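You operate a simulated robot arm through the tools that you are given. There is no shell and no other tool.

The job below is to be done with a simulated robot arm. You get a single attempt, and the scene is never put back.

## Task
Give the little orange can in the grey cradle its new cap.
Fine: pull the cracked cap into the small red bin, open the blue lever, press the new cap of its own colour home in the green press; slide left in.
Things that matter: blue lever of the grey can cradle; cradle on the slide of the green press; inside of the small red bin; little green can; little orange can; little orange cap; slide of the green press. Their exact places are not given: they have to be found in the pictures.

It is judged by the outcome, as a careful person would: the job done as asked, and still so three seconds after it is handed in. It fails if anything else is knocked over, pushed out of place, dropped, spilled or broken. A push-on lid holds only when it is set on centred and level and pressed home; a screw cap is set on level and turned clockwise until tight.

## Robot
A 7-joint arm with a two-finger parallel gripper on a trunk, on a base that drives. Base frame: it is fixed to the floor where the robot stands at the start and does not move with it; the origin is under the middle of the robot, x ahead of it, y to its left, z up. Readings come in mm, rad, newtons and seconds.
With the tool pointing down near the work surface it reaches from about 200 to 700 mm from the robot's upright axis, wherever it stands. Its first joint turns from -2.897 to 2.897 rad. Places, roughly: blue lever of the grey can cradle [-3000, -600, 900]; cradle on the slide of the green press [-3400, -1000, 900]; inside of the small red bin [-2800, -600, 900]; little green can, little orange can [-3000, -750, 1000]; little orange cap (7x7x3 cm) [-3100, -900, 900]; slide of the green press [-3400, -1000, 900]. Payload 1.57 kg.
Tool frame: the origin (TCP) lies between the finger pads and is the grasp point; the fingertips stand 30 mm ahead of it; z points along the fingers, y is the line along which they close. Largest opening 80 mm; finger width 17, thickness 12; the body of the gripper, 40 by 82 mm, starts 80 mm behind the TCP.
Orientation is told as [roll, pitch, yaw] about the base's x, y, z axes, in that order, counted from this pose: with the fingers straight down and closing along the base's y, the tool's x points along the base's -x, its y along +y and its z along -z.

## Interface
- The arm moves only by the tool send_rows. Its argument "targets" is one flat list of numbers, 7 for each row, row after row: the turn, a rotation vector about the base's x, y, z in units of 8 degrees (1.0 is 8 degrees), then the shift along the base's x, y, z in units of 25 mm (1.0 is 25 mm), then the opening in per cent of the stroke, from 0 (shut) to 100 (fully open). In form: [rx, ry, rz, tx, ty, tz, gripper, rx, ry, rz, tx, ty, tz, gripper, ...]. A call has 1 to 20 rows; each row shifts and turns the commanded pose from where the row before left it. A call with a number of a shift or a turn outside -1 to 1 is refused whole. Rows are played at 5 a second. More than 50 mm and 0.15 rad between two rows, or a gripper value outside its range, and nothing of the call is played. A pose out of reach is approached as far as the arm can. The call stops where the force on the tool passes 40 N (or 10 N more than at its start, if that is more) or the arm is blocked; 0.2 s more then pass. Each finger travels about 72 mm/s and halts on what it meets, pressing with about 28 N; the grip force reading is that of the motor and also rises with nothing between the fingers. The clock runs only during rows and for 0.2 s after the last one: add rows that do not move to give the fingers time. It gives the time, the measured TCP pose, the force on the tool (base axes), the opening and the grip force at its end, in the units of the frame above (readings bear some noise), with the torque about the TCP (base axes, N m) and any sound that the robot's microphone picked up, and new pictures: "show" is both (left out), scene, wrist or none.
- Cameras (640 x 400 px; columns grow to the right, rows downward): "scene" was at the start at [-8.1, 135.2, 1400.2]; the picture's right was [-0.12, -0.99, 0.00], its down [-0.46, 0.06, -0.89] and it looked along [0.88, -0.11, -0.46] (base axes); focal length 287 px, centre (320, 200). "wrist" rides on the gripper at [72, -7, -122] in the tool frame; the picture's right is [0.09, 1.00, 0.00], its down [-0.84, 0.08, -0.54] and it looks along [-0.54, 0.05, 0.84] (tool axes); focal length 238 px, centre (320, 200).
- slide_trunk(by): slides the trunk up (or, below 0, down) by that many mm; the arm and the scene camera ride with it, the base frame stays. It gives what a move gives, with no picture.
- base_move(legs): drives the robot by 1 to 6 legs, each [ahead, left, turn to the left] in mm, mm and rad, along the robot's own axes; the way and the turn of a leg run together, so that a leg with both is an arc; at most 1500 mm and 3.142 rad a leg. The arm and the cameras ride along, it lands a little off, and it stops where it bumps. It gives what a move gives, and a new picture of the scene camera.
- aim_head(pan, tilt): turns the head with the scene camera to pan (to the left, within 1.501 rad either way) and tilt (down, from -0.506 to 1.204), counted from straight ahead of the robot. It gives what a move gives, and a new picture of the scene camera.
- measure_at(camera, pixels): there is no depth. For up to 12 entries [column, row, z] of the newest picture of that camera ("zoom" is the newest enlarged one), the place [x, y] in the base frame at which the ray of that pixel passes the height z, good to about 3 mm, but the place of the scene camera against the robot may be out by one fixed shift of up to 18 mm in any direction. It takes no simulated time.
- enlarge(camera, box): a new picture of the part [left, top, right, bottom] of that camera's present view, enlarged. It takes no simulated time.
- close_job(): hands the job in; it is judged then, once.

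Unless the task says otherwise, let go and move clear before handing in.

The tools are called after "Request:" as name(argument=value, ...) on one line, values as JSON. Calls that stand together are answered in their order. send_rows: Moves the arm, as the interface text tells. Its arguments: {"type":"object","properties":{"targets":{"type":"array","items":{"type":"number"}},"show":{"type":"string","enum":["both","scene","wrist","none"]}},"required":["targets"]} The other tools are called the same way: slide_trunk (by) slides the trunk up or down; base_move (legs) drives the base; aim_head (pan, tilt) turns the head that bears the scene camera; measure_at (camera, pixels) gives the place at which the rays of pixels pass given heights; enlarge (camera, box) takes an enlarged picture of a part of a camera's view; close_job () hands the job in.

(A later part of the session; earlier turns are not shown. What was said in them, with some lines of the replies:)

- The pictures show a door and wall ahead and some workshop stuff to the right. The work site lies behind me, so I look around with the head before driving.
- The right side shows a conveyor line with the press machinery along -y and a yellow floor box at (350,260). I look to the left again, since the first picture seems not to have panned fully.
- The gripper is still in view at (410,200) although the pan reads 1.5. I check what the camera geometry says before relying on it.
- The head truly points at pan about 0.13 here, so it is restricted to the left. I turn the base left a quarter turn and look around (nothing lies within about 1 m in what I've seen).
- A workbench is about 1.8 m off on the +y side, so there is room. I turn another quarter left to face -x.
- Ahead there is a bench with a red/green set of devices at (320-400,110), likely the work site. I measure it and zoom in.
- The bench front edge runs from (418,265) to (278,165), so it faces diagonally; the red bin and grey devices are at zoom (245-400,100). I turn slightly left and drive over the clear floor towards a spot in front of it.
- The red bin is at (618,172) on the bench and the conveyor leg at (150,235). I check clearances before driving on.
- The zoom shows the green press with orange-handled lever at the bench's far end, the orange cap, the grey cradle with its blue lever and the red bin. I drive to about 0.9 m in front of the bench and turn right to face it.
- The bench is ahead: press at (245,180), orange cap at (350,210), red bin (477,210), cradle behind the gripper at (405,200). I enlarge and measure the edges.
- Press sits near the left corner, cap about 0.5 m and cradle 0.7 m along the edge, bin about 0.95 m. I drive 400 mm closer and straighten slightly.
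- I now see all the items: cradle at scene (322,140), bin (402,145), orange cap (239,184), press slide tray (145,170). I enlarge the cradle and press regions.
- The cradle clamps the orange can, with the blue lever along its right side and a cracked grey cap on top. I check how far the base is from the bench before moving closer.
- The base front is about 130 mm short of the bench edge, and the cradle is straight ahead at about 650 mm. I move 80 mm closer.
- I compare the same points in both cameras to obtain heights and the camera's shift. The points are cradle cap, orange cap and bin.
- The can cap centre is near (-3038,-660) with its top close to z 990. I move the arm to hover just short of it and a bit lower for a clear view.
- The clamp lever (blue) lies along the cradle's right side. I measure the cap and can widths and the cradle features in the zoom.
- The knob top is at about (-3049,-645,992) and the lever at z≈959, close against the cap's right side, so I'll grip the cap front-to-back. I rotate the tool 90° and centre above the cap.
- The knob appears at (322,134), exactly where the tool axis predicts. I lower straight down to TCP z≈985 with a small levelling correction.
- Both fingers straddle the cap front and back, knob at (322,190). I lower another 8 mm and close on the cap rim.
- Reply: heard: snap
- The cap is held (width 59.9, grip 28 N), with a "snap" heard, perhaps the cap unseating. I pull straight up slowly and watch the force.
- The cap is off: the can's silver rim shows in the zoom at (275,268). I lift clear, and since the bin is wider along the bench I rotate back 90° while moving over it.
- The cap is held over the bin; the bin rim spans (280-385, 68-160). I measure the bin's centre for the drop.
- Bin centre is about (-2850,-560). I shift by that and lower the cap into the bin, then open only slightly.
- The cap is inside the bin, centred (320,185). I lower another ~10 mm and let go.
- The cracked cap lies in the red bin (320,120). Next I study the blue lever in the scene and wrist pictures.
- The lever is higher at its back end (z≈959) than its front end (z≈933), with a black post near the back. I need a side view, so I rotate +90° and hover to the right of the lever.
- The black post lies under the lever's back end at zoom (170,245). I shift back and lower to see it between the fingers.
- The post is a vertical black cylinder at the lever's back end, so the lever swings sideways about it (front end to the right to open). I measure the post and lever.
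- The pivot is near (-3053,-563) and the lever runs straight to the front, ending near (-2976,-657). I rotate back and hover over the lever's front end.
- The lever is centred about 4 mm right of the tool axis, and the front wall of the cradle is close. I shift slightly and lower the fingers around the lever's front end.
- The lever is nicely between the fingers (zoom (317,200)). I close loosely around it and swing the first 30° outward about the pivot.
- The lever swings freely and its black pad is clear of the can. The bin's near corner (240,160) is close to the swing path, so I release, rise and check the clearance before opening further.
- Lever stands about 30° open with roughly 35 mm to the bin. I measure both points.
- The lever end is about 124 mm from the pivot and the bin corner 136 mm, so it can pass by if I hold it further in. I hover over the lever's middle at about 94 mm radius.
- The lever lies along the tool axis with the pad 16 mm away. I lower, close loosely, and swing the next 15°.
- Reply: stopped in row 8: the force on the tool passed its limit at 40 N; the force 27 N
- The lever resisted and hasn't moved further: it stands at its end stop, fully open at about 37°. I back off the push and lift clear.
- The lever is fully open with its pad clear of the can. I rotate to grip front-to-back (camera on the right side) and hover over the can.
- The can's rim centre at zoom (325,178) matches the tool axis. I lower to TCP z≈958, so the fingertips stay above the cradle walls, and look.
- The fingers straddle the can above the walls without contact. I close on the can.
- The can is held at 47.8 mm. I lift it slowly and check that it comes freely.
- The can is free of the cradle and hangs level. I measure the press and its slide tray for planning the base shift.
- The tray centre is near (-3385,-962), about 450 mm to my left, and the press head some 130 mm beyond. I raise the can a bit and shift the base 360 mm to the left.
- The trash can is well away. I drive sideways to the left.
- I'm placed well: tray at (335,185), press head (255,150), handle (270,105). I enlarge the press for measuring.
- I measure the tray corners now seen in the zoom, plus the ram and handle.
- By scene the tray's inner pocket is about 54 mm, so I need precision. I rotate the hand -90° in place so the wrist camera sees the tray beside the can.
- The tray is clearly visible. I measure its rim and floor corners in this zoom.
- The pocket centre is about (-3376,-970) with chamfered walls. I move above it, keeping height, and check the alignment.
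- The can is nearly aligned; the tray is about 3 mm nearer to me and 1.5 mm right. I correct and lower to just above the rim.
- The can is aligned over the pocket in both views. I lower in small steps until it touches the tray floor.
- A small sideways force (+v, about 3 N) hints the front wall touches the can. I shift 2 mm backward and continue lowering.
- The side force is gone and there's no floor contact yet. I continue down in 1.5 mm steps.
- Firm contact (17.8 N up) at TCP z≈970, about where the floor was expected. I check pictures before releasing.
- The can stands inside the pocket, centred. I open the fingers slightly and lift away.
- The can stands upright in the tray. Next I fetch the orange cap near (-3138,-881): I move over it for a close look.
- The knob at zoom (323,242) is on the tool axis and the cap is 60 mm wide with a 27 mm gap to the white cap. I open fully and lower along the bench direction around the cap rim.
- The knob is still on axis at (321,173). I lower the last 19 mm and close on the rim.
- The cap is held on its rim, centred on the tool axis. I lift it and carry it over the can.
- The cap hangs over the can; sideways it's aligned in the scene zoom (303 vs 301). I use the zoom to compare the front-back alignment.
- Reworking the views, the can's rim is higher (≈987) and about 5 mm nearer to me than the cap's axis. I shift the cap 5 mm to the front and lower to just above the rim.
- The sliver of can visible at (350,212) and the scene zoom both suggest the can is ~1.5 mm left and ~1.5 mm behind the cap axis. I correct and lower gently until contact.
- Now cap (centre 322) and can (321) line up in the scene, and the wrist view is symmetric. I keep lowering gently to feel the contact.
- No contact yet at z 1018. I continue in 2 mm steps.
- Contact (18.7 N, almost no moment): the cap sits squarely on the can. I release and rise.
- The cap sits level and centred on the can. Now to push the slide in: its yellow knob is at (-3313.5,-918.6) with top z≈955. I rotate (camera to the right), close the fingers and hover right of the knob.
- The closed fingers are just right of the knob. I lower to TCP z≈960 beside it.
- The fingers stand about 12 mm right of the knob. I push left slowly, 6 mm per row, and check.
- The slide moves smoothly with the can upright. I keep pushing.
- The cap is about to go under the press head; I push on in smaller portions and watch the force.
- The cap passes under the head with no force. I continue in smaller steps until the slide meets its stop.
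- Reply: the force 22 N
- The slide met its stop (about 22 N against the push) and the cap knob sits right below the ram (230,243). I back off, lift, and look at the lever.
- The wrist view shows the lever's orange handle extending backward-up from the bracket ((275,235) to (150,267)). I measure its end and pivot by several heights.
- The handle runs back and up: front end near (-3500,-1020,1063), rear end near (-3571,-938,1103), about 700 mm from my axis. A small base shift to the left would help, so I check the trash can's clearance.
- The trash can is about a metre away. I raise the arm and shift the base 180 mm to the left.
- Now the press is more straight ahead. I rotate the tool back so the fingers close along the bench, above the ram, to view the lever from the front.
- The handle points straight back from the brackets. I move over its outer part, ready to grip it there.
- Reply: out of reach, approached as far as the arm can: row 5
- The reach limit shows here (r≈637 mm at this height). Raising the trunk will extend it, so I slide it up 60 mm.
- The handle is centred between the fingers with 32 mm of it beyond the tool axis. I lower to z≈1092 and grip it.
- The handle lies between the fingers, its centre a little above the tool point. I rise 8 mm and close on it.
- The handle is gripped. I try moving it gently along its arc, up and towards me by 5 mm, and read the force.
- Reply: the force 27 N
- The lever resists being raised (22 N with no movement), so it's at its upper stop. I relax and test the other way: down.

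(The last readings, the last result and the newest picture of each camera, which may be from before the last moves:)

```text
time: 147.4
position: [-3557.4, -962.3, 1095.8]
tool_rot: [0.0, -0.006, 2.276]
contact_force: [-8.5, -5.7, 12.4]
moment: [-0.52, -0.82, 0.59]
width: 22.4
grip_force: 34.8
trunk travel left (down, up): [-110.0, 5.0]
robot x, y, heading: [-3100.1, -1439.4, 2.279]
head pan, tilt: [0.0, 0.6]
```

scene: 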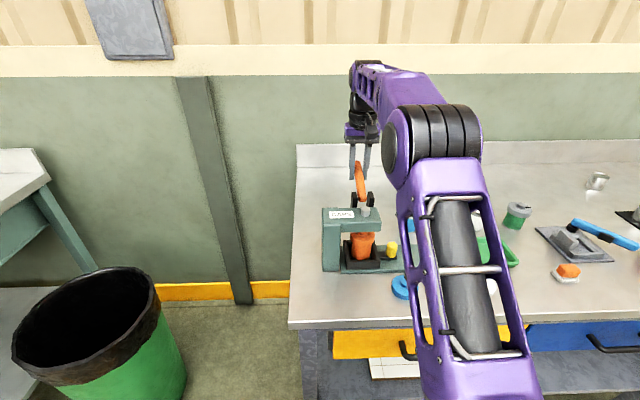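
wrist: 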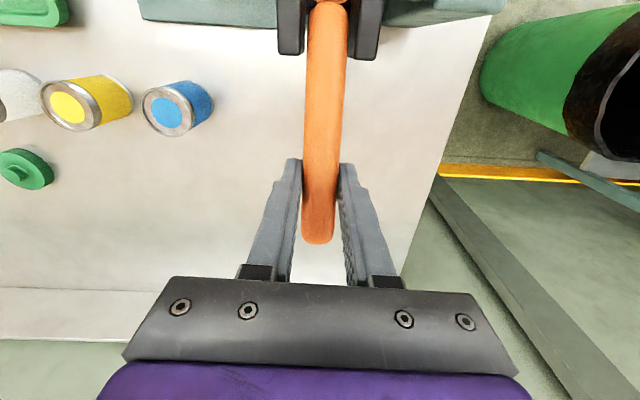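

Downward it yields: 5 mm with about 12 N. I check the picture, then open the grip so I can push from above with closed fingers.

Request:
send_rows(targets=[0, 0, 0, -0.06, -0.052, 0, 20, 0, 0, 0, -0.02, 0.024, -0.2, 20, 0, 0, 0, -0.02, 0.02, -0.2, 20, 0, 0, 0, 0, 0, 0, 20])

Request:
enlarge(camera="scene", box=[310, 130, 420, 290])

```text
time: 148.4
position: [-3557.9, -961.7, 1082.7]
tool_rot: [-0.002, -0.005, 2.275]
contact_force: [-1.2, 0.1, 12.7]
moment: [-0.73, -0.71, 0.53]
width: 22.6
grip_force: 35.3
trunk travel left (down, up): [-110.0, 5.0]
robot x, y, heading: [-3100.9, -1435.2, 2.277]
head pan, tilt: [0.0, 0.6]
```

scene: 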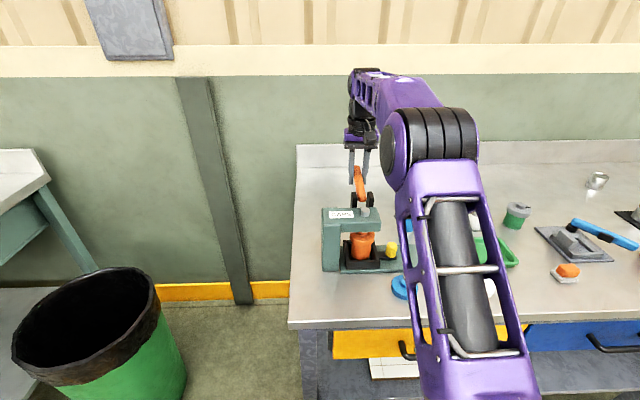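
wrist: 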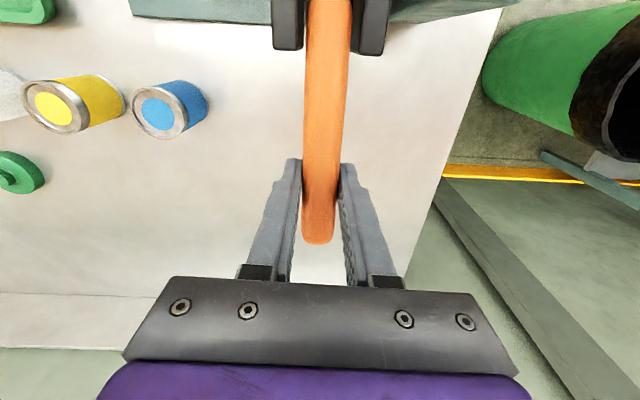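

```text
2.50 times, centred on (365, 210) of scene
```

zoom: 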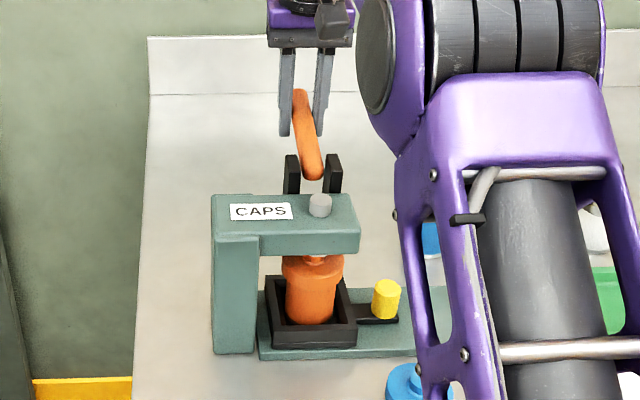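

The handle follows down in the grip. I continue lowering along the arc and watch the force.

Request:
send_rows(targets=[0, 0, 0, -0.02, 0.024, -0.28, 20, 0, 0, 0, -0.013, 0.015, -0.28, 20, 0, 0, 0, 0, 0, -0.28, 20, 0, 0, 0, 0, 0, 0, 20])

Request:
enlarge(camera="scene", box=[310, 130, 420, 290])

```text
time: 149.4
position: [-3559.8, -959.4, 1063.5]
tool_rot: [-0.001, -0.008, 2.274]
contact_force: [-0.2, 1.7, 12.6]
moment: [-0.42, -0.44, 0.46]
width: 22.6
grip_force: 35.6
trunk travel left (down, up): [-110.0, 5.0]
robot x, y, heading: [-3098.9, -1436.6, 2.28]
head pan, tilt: [0.0, 0.6]
```

scene: 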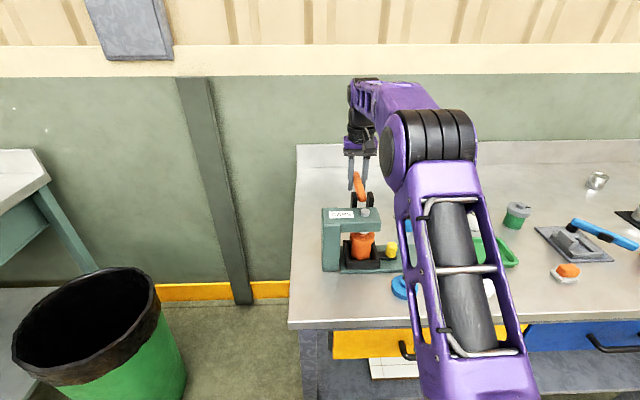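
wrist: 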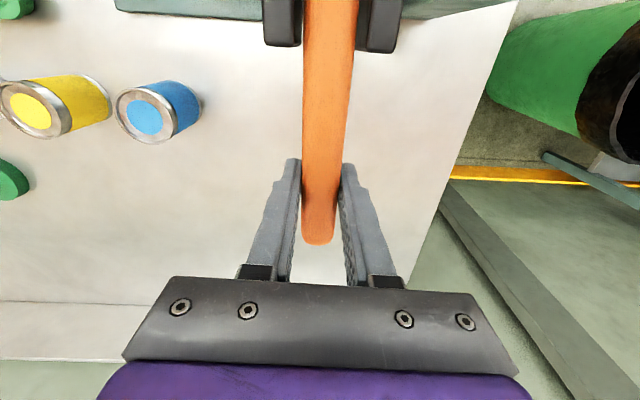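

```text
2.50 times, centred on (365, 210) of scene
```

zoom: 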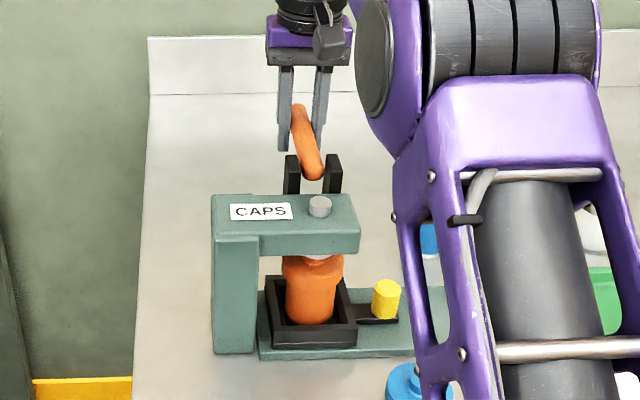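

The ram is coming down (silver rod now visible at (315,258) above the cap). I continue downward.

Request:
send_rows(targets=[0, 0, 0, 0, 0, -0.24, 20, 0, 0, 0, 0.007, -0.008, -0.24, 20, 0, 0, 0, 0.013, -0.015, -0.24, 20, 0, 0, 0, 0, 0, 0, 20])

Request:
enlarge(camera="scene", box=[310, 130, 420, 290])

```text
time: 150.4
position: [-3558.3, -960.9, 1046.0]
tool_rot: [0.0, -0.005, 2.277]
contact_force: [2.9, 2.7, 12.3]
moment: [-0.7, -0.61, 0.65]
width: 22.7
grip_force: 35.1
trunk travel left (down, up): [-110.0, 5.0]
robot x, y, heading: [-3102.3, -1438.1, 2.277]
head pan, tilt: [0.0, 0.6]
```

scene: 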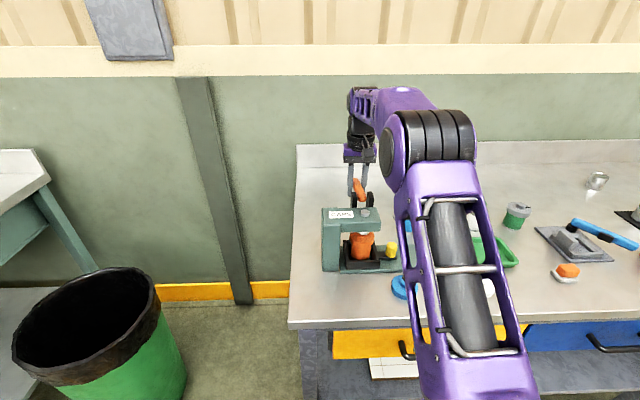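
wrist: 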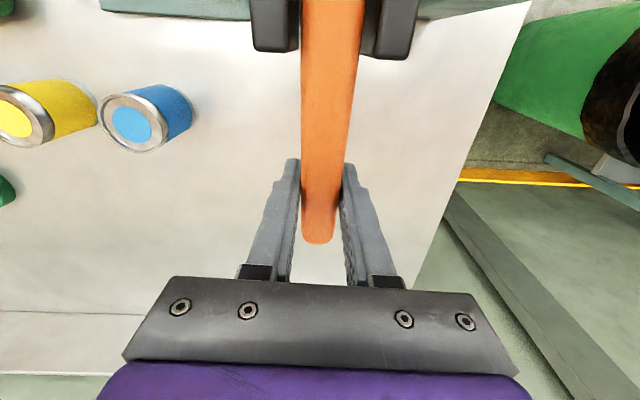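

```text
2.50 times, centred on (365, 210) of scene
```

zoom: 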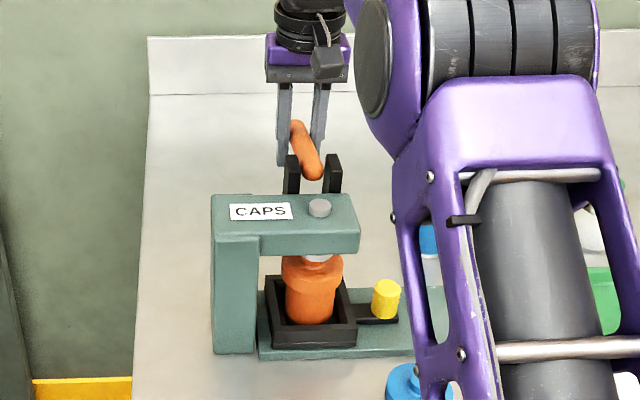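

The ram keeps descending at constant 12 N. I continue, expecting the pressing force to rise.

Request:
send_rows(targets=[0, 0, 0, 0.013, -0.015, -0.24, 20, 0, 0, 0, 0.02, -0.024, -0.24, 20, 0, 0, 0, 0.02, -0.024, -0.24, 20, 0, 0, 0, 0, 0, 0, 20])

Request:
enlarge(camera="scene", box=[310, 130, 420, 290])

```text
time: 151.4
position: [-3557.0, -962.8, 1028.7]
tool_rot: [-0.001, -0.012, 2.276]
contact_force: [2.6, 3.5, 24.6]
moment: [-0.36, -0.17, 0.61]
width: 22.6
grip_force: 35.6
trunk travel left (down, up): [-110.0, 5.0]
robot x, y, heading: [-3099.7, -1439.5, 2.278]
head pan, tilt: [0.0, 0.6]
heard: snap
```

scene: 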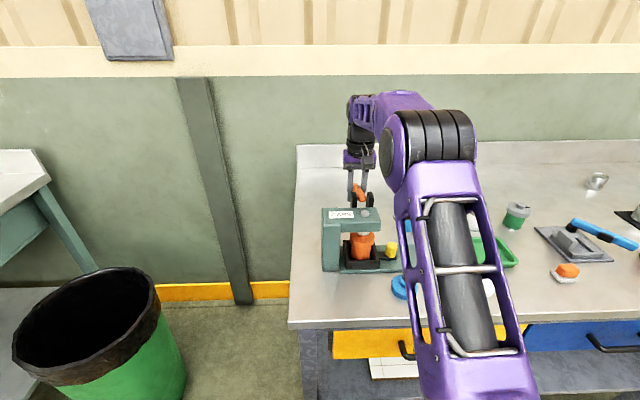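
wrist: 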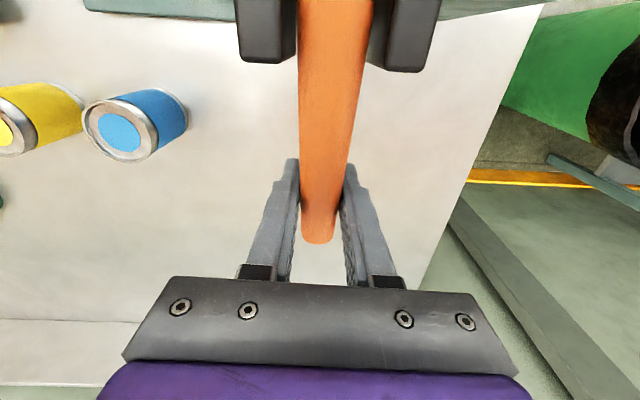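

```text
2.50 times, centred on (365, 210) of scene
```

zoom: 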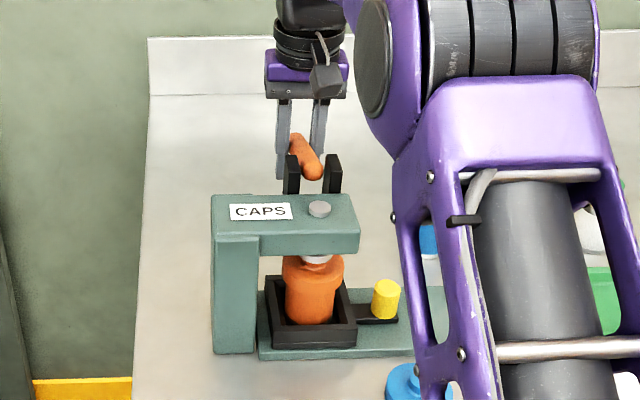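

A "snap" was heard at 24.6 N: the cap went home. I press a few mm more to confirm it bottoms out.

Request:
send_rows(targets=[0, 0, 0, 0.013, -0.015, -0.12, 20, 0, 0, 0, 0.01, -0.012, -0.1, 20, 0, 0, 0, 0, 0, 0, 20])

Request:
enlarge(camera="scene", box=[330, 190, 410, 290])

```text
time: 152.2
position: [-3556.1, -962.9, 1025.0]
tool_rot: [-0.001, -0.01, 2.276]
contact_force: [1.5, 5.0, 25.9]
moment: [-0.31, 0.26, 0.62]
width: 22.2
grip_force: 35.0
trunk travel left (down, up): [-110.0, 5.0]
robot x, y, heading: [-3100.8, -1438.8, 2.279]
head pan, tilt: [0.0, 0.6]
```

scene: 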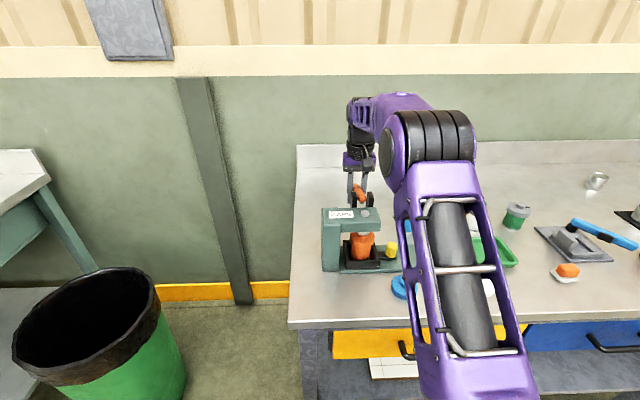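
wrist: 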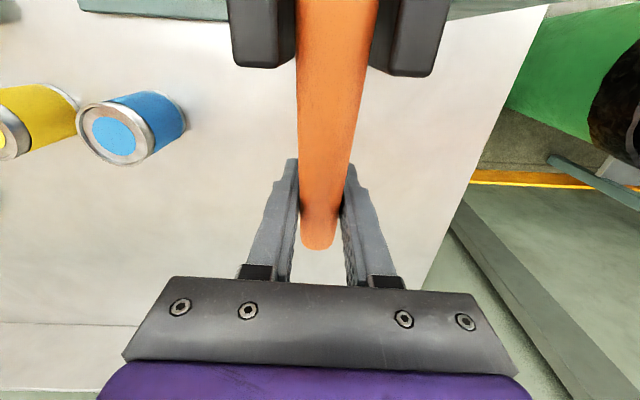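

```text
4.00 times, centred on (370, 240) of scene
```

zoom: 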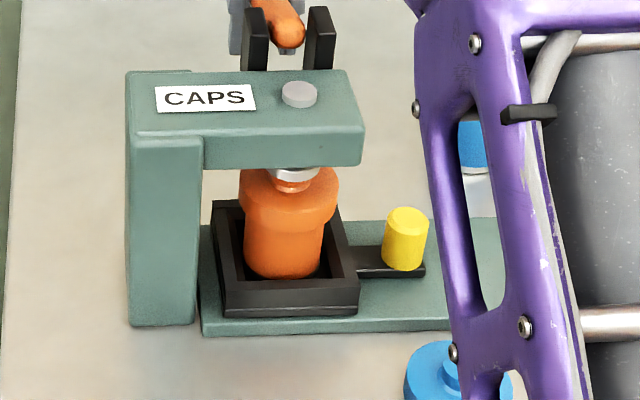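

The force only holds at 26 N with slight slip in the grip. To be sure, I release, go above the handle with closed fingers, and press from the top. First I open and see whether the lever stays.

Request:
send_rows(targets=[0, 0, 0, 0, 0, 0.1, 20, 0, 0, 0, 0, 0, 0, 35, 0, 0, 0, 0, 0, 0, 60, 0, 0, 0, 0, 0, 0, 60, 0, 0, 0, 0, 0, 0, 60])

Request:
enlarge(camera="scene", box=[330, 170, 410, 290])

```text
time: 153.4
position: [-3556.8, -964.0, 1024.5]
tool_rot: [0.0, -0.005, 2.277]
contact_force: [0.0, 0.1, 0.4]
moment: [0.02, -0.01, 0.03]
width: 48.1
grip_force: 0.0
trunk travel left (down, up): [-110.0, 5.0]
robot x, y, heading: [-3101.4, -1438.7, 2.274]
head pan, tilt: [0.0, 0.6]
```

scene: 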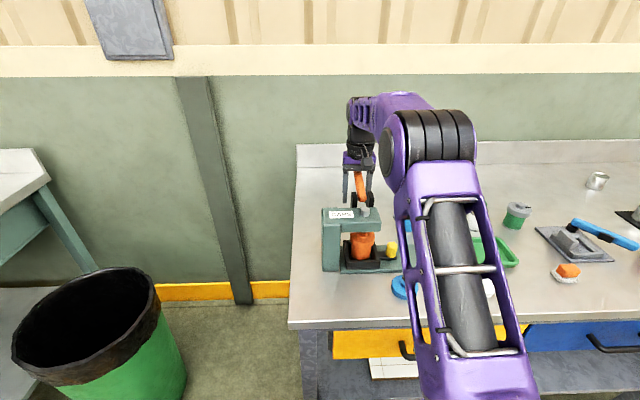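
wrist: 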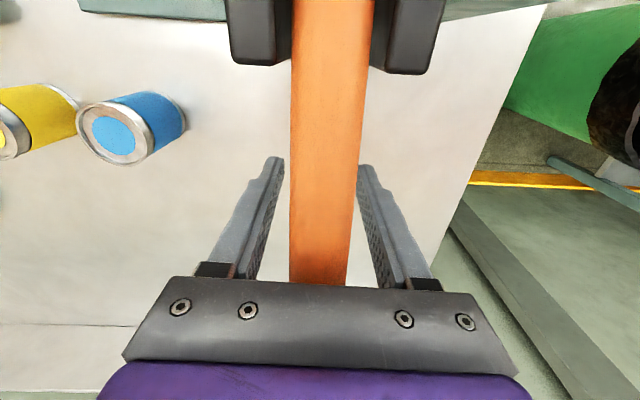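

```text
3.33 times, centred on (370, 230) of scene
```

zoom: 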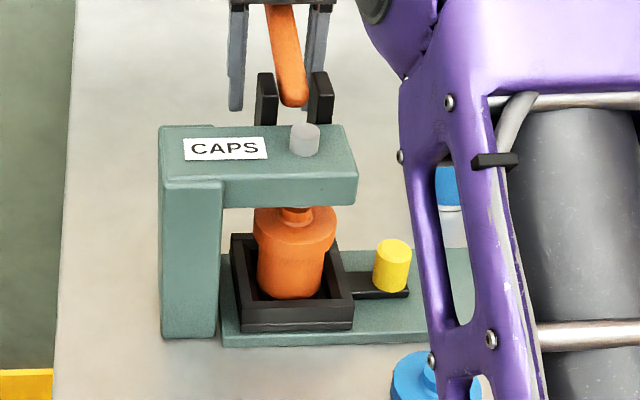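

The lever springs back up by itself, and the cap looks lower on the can. I lift the arm clear and inspect the cap.

Request:
send_rows(targets=[0, 0, 0, 0, 0, 0.8, 60, 0, 0, 0, 0, 0, 0.8, 60, 0, 0, 0, 0, 0, 0.8, 60, 0, 0, 0, 0, 0, 0.8, 60, 0, 0, 0, 0, 0, 0.8, 60, 0, 0, 0, 0, 0, 0.8, 60, 0, 0, 0, 0, 0, 0.8, 60, 0, 0, 0, 0, 0, 0.8, 60, 0, 0, 0, 0.6, -0.7, 0, 60, 0, 0, 0, 0.6, -0.7, 0, 60, 0, 0, 0, 0.6, -0.7, 0, 60, 0, 0, 0, 0.6, -0.7, 0, 60, 0, 0, 0, 0.6, -0.7, 0, 60, 0, 0, 0, 0.6, -0.7, 0, 60, 0, 0, 0, 0, 0, 0, 60])

Request:
enlarge(camera="scene", box=[320, 190, 410, 280])

Request:
enlarge(camera="wrist", box=[220, 30, 440, 180])

```text
time: 156.6
position: [-3467.2, -1070.1, 1184.3]
tool_rot: [-0.002, -0.004, 2.275]
contact_force: [-0.5, 0.5, -0.4]
moment: [0.03, 0.02, -0.01]
width: 48.1
grip_force: 0.1
trunk travel left (down, up): [-110.0, 5.0]
robot x, y, heading: [-3098.9, -1437.3, 2.28]
head pan, tilt: [0.0, 0.6]
```

scene: 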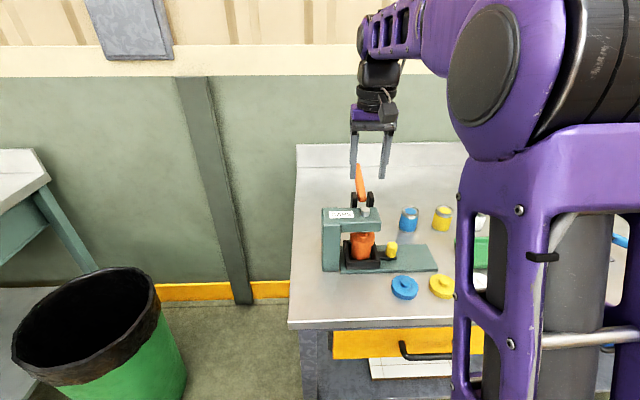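
wrist: 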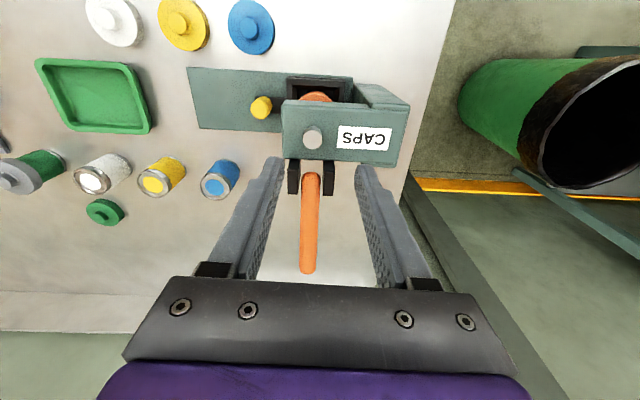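

```text
4.44 times, centred on (365, 235) of scene
```

zoom: 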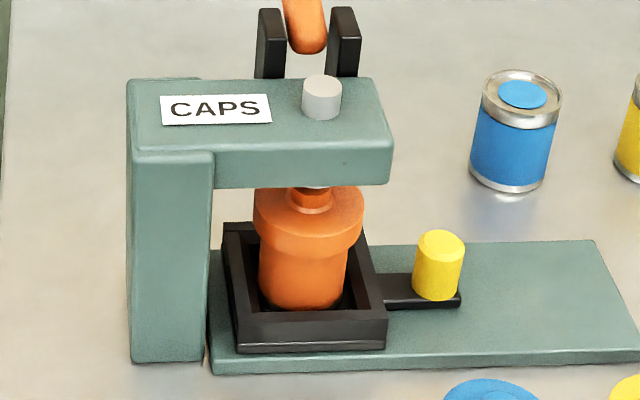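

```text
2.67 times, centred on (330, 105) of wrist
```

zoom: 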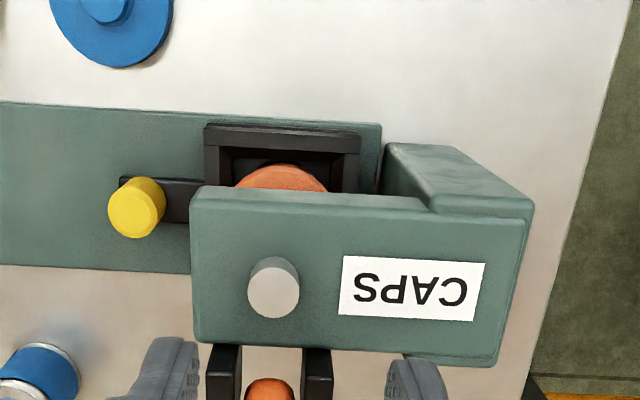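

The cap sits level and low on the can, the slide is in under the press, and the lever has returned. I move the arm clear and check the rest of the bench.

Request:
send_rows(targets=[0, 0, 0, 0.6, -0.7, 0.5, 60, 0, 0, 0, 0.6, -0.7, 0.5, 60, 0, 0, 0, 0.6, -0.7, 0, 60, 0, 0, 0, 0.6, -0.7, 0, 60, 0, 0, 0, 0.6, -0.7, 0, 60, 0, 0, 0, 0, 0, 0, 60])

Request:
aim_head(pan=-0.5, tilt=0.65)

Request:
enlarge(camera="wrist", box=[0, 0, 640, 400])

```text
time: 158.0
position: [-3392.1, -1156.8, 1208.2]
tool_rot: [0.001, -0.004, 2.276]
contact_force: [-0.3, 0.0, 0.6]
moment: [-0.03, 0.0, -0.01]
width: 47.8
grip_force: 0.0
trunk travel left (down, up): [-110.0, 5.0]
robot x, y, heading: [-3097.9, -1435.1, 2.285]
head pan, tilt: [0.0, 0.6]
```

scene: 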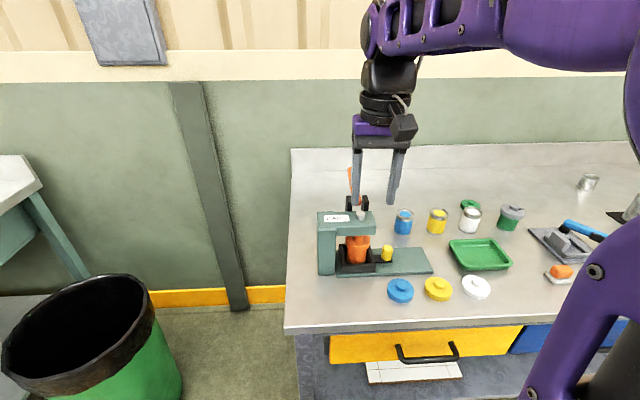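
wrist: 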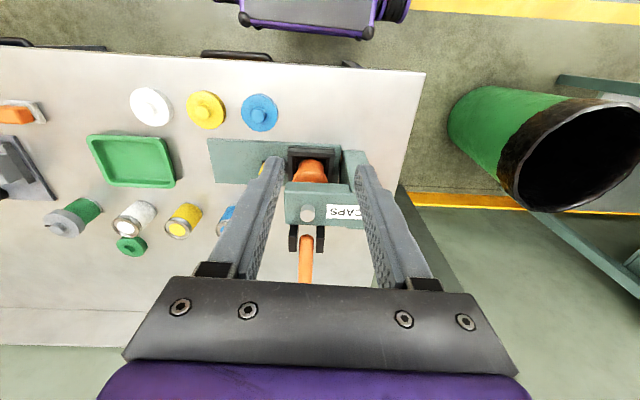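

```text
time: 159.0
position: [-3392.8, -1156.8, 1206.8]
tool_rot: [0.0, -0.004, 2.276]
contact_force: [-0.4, 0.1, -0.4]
moment: [-0.01, 0.03, -0.02]
width: 48.0
grip_force: 0.0
trunk travel left (down, up): [-110.0, 5.0]
robot x, y, heading: [-3097.4, -1436.5, 2.276]
head pan, tilt: [-0.499, 0.649]
```

scene: 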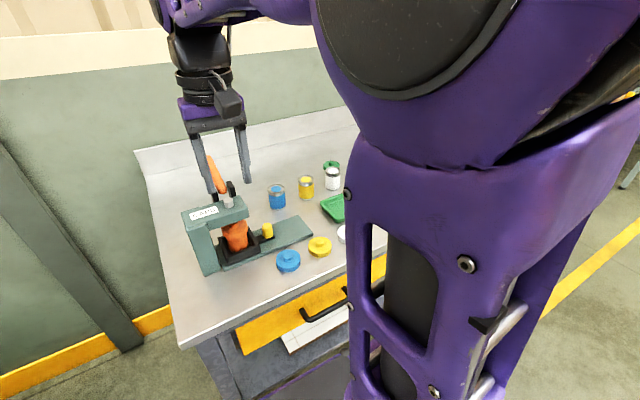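

```text
1.00 times, centred on (320, 200) of wrist (not enlarged: the box is as wide or as high as the picture)
```

zoom: 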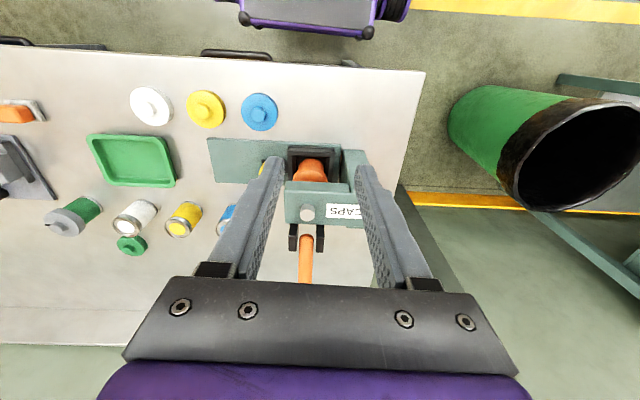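

Nothing is disturbed. From here the wrist camera looks under the press head; I enlarge the cap and can to verify the seating.

Request:
enlarge(camera="wrist", box=[260, 130, 360, 230])

Request:
enlarge(camera="scene", box=[180, 170, 320, 290])

```text
4.00 times, centred on (310, 180) of wrist
```

zoom: 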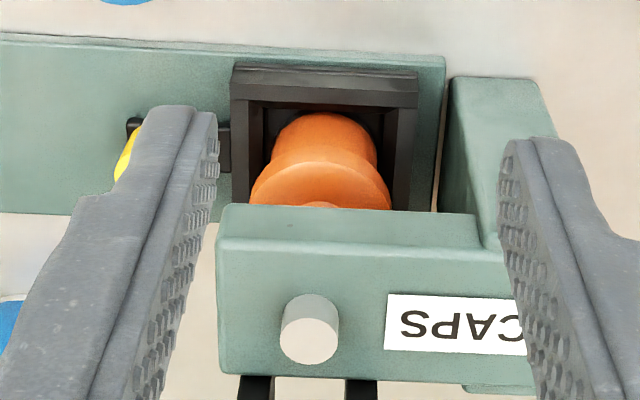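

```text
3.33 times, centred on (250, 230) of scene
```

zoom: 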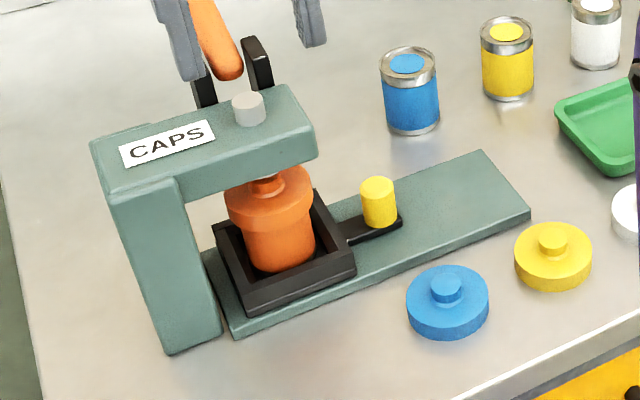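

The new orange cap sits level and fully down on the can, with no gap visible at zoom (270,205). The slide is in, the lever is back up, the cracked cap is in the red bin, and the gripper is clear, so I hand in.

Request:
close_job()

```text
The job is handed in.
```

The little orange can now has its new orange cap, pressed home in the green press, and I've handed the job in.

- **Cracked cap:** it was pulled off the can and is lying in the small red bin.
- **Blue lever:** it is open. It came to a stop at about 37°, well clear of the can, so I took that as its full travel.
- **New cap:** I heard a snap at about 25 N on the lever handle. The cap then looked level in the pictures, with no gap at the can. I pressed only once and did not pull on the cap to test it.
- **Slide and press lever:** the slide was pushed in until it met its stop and is left in, with the can under the ram. The press lever sprang back up by itself.

In the last views of the press end, nothing else had moved. The arm hid the bin and the blue lever in the final picture; both were fine when last seen. Nothing was dropped.
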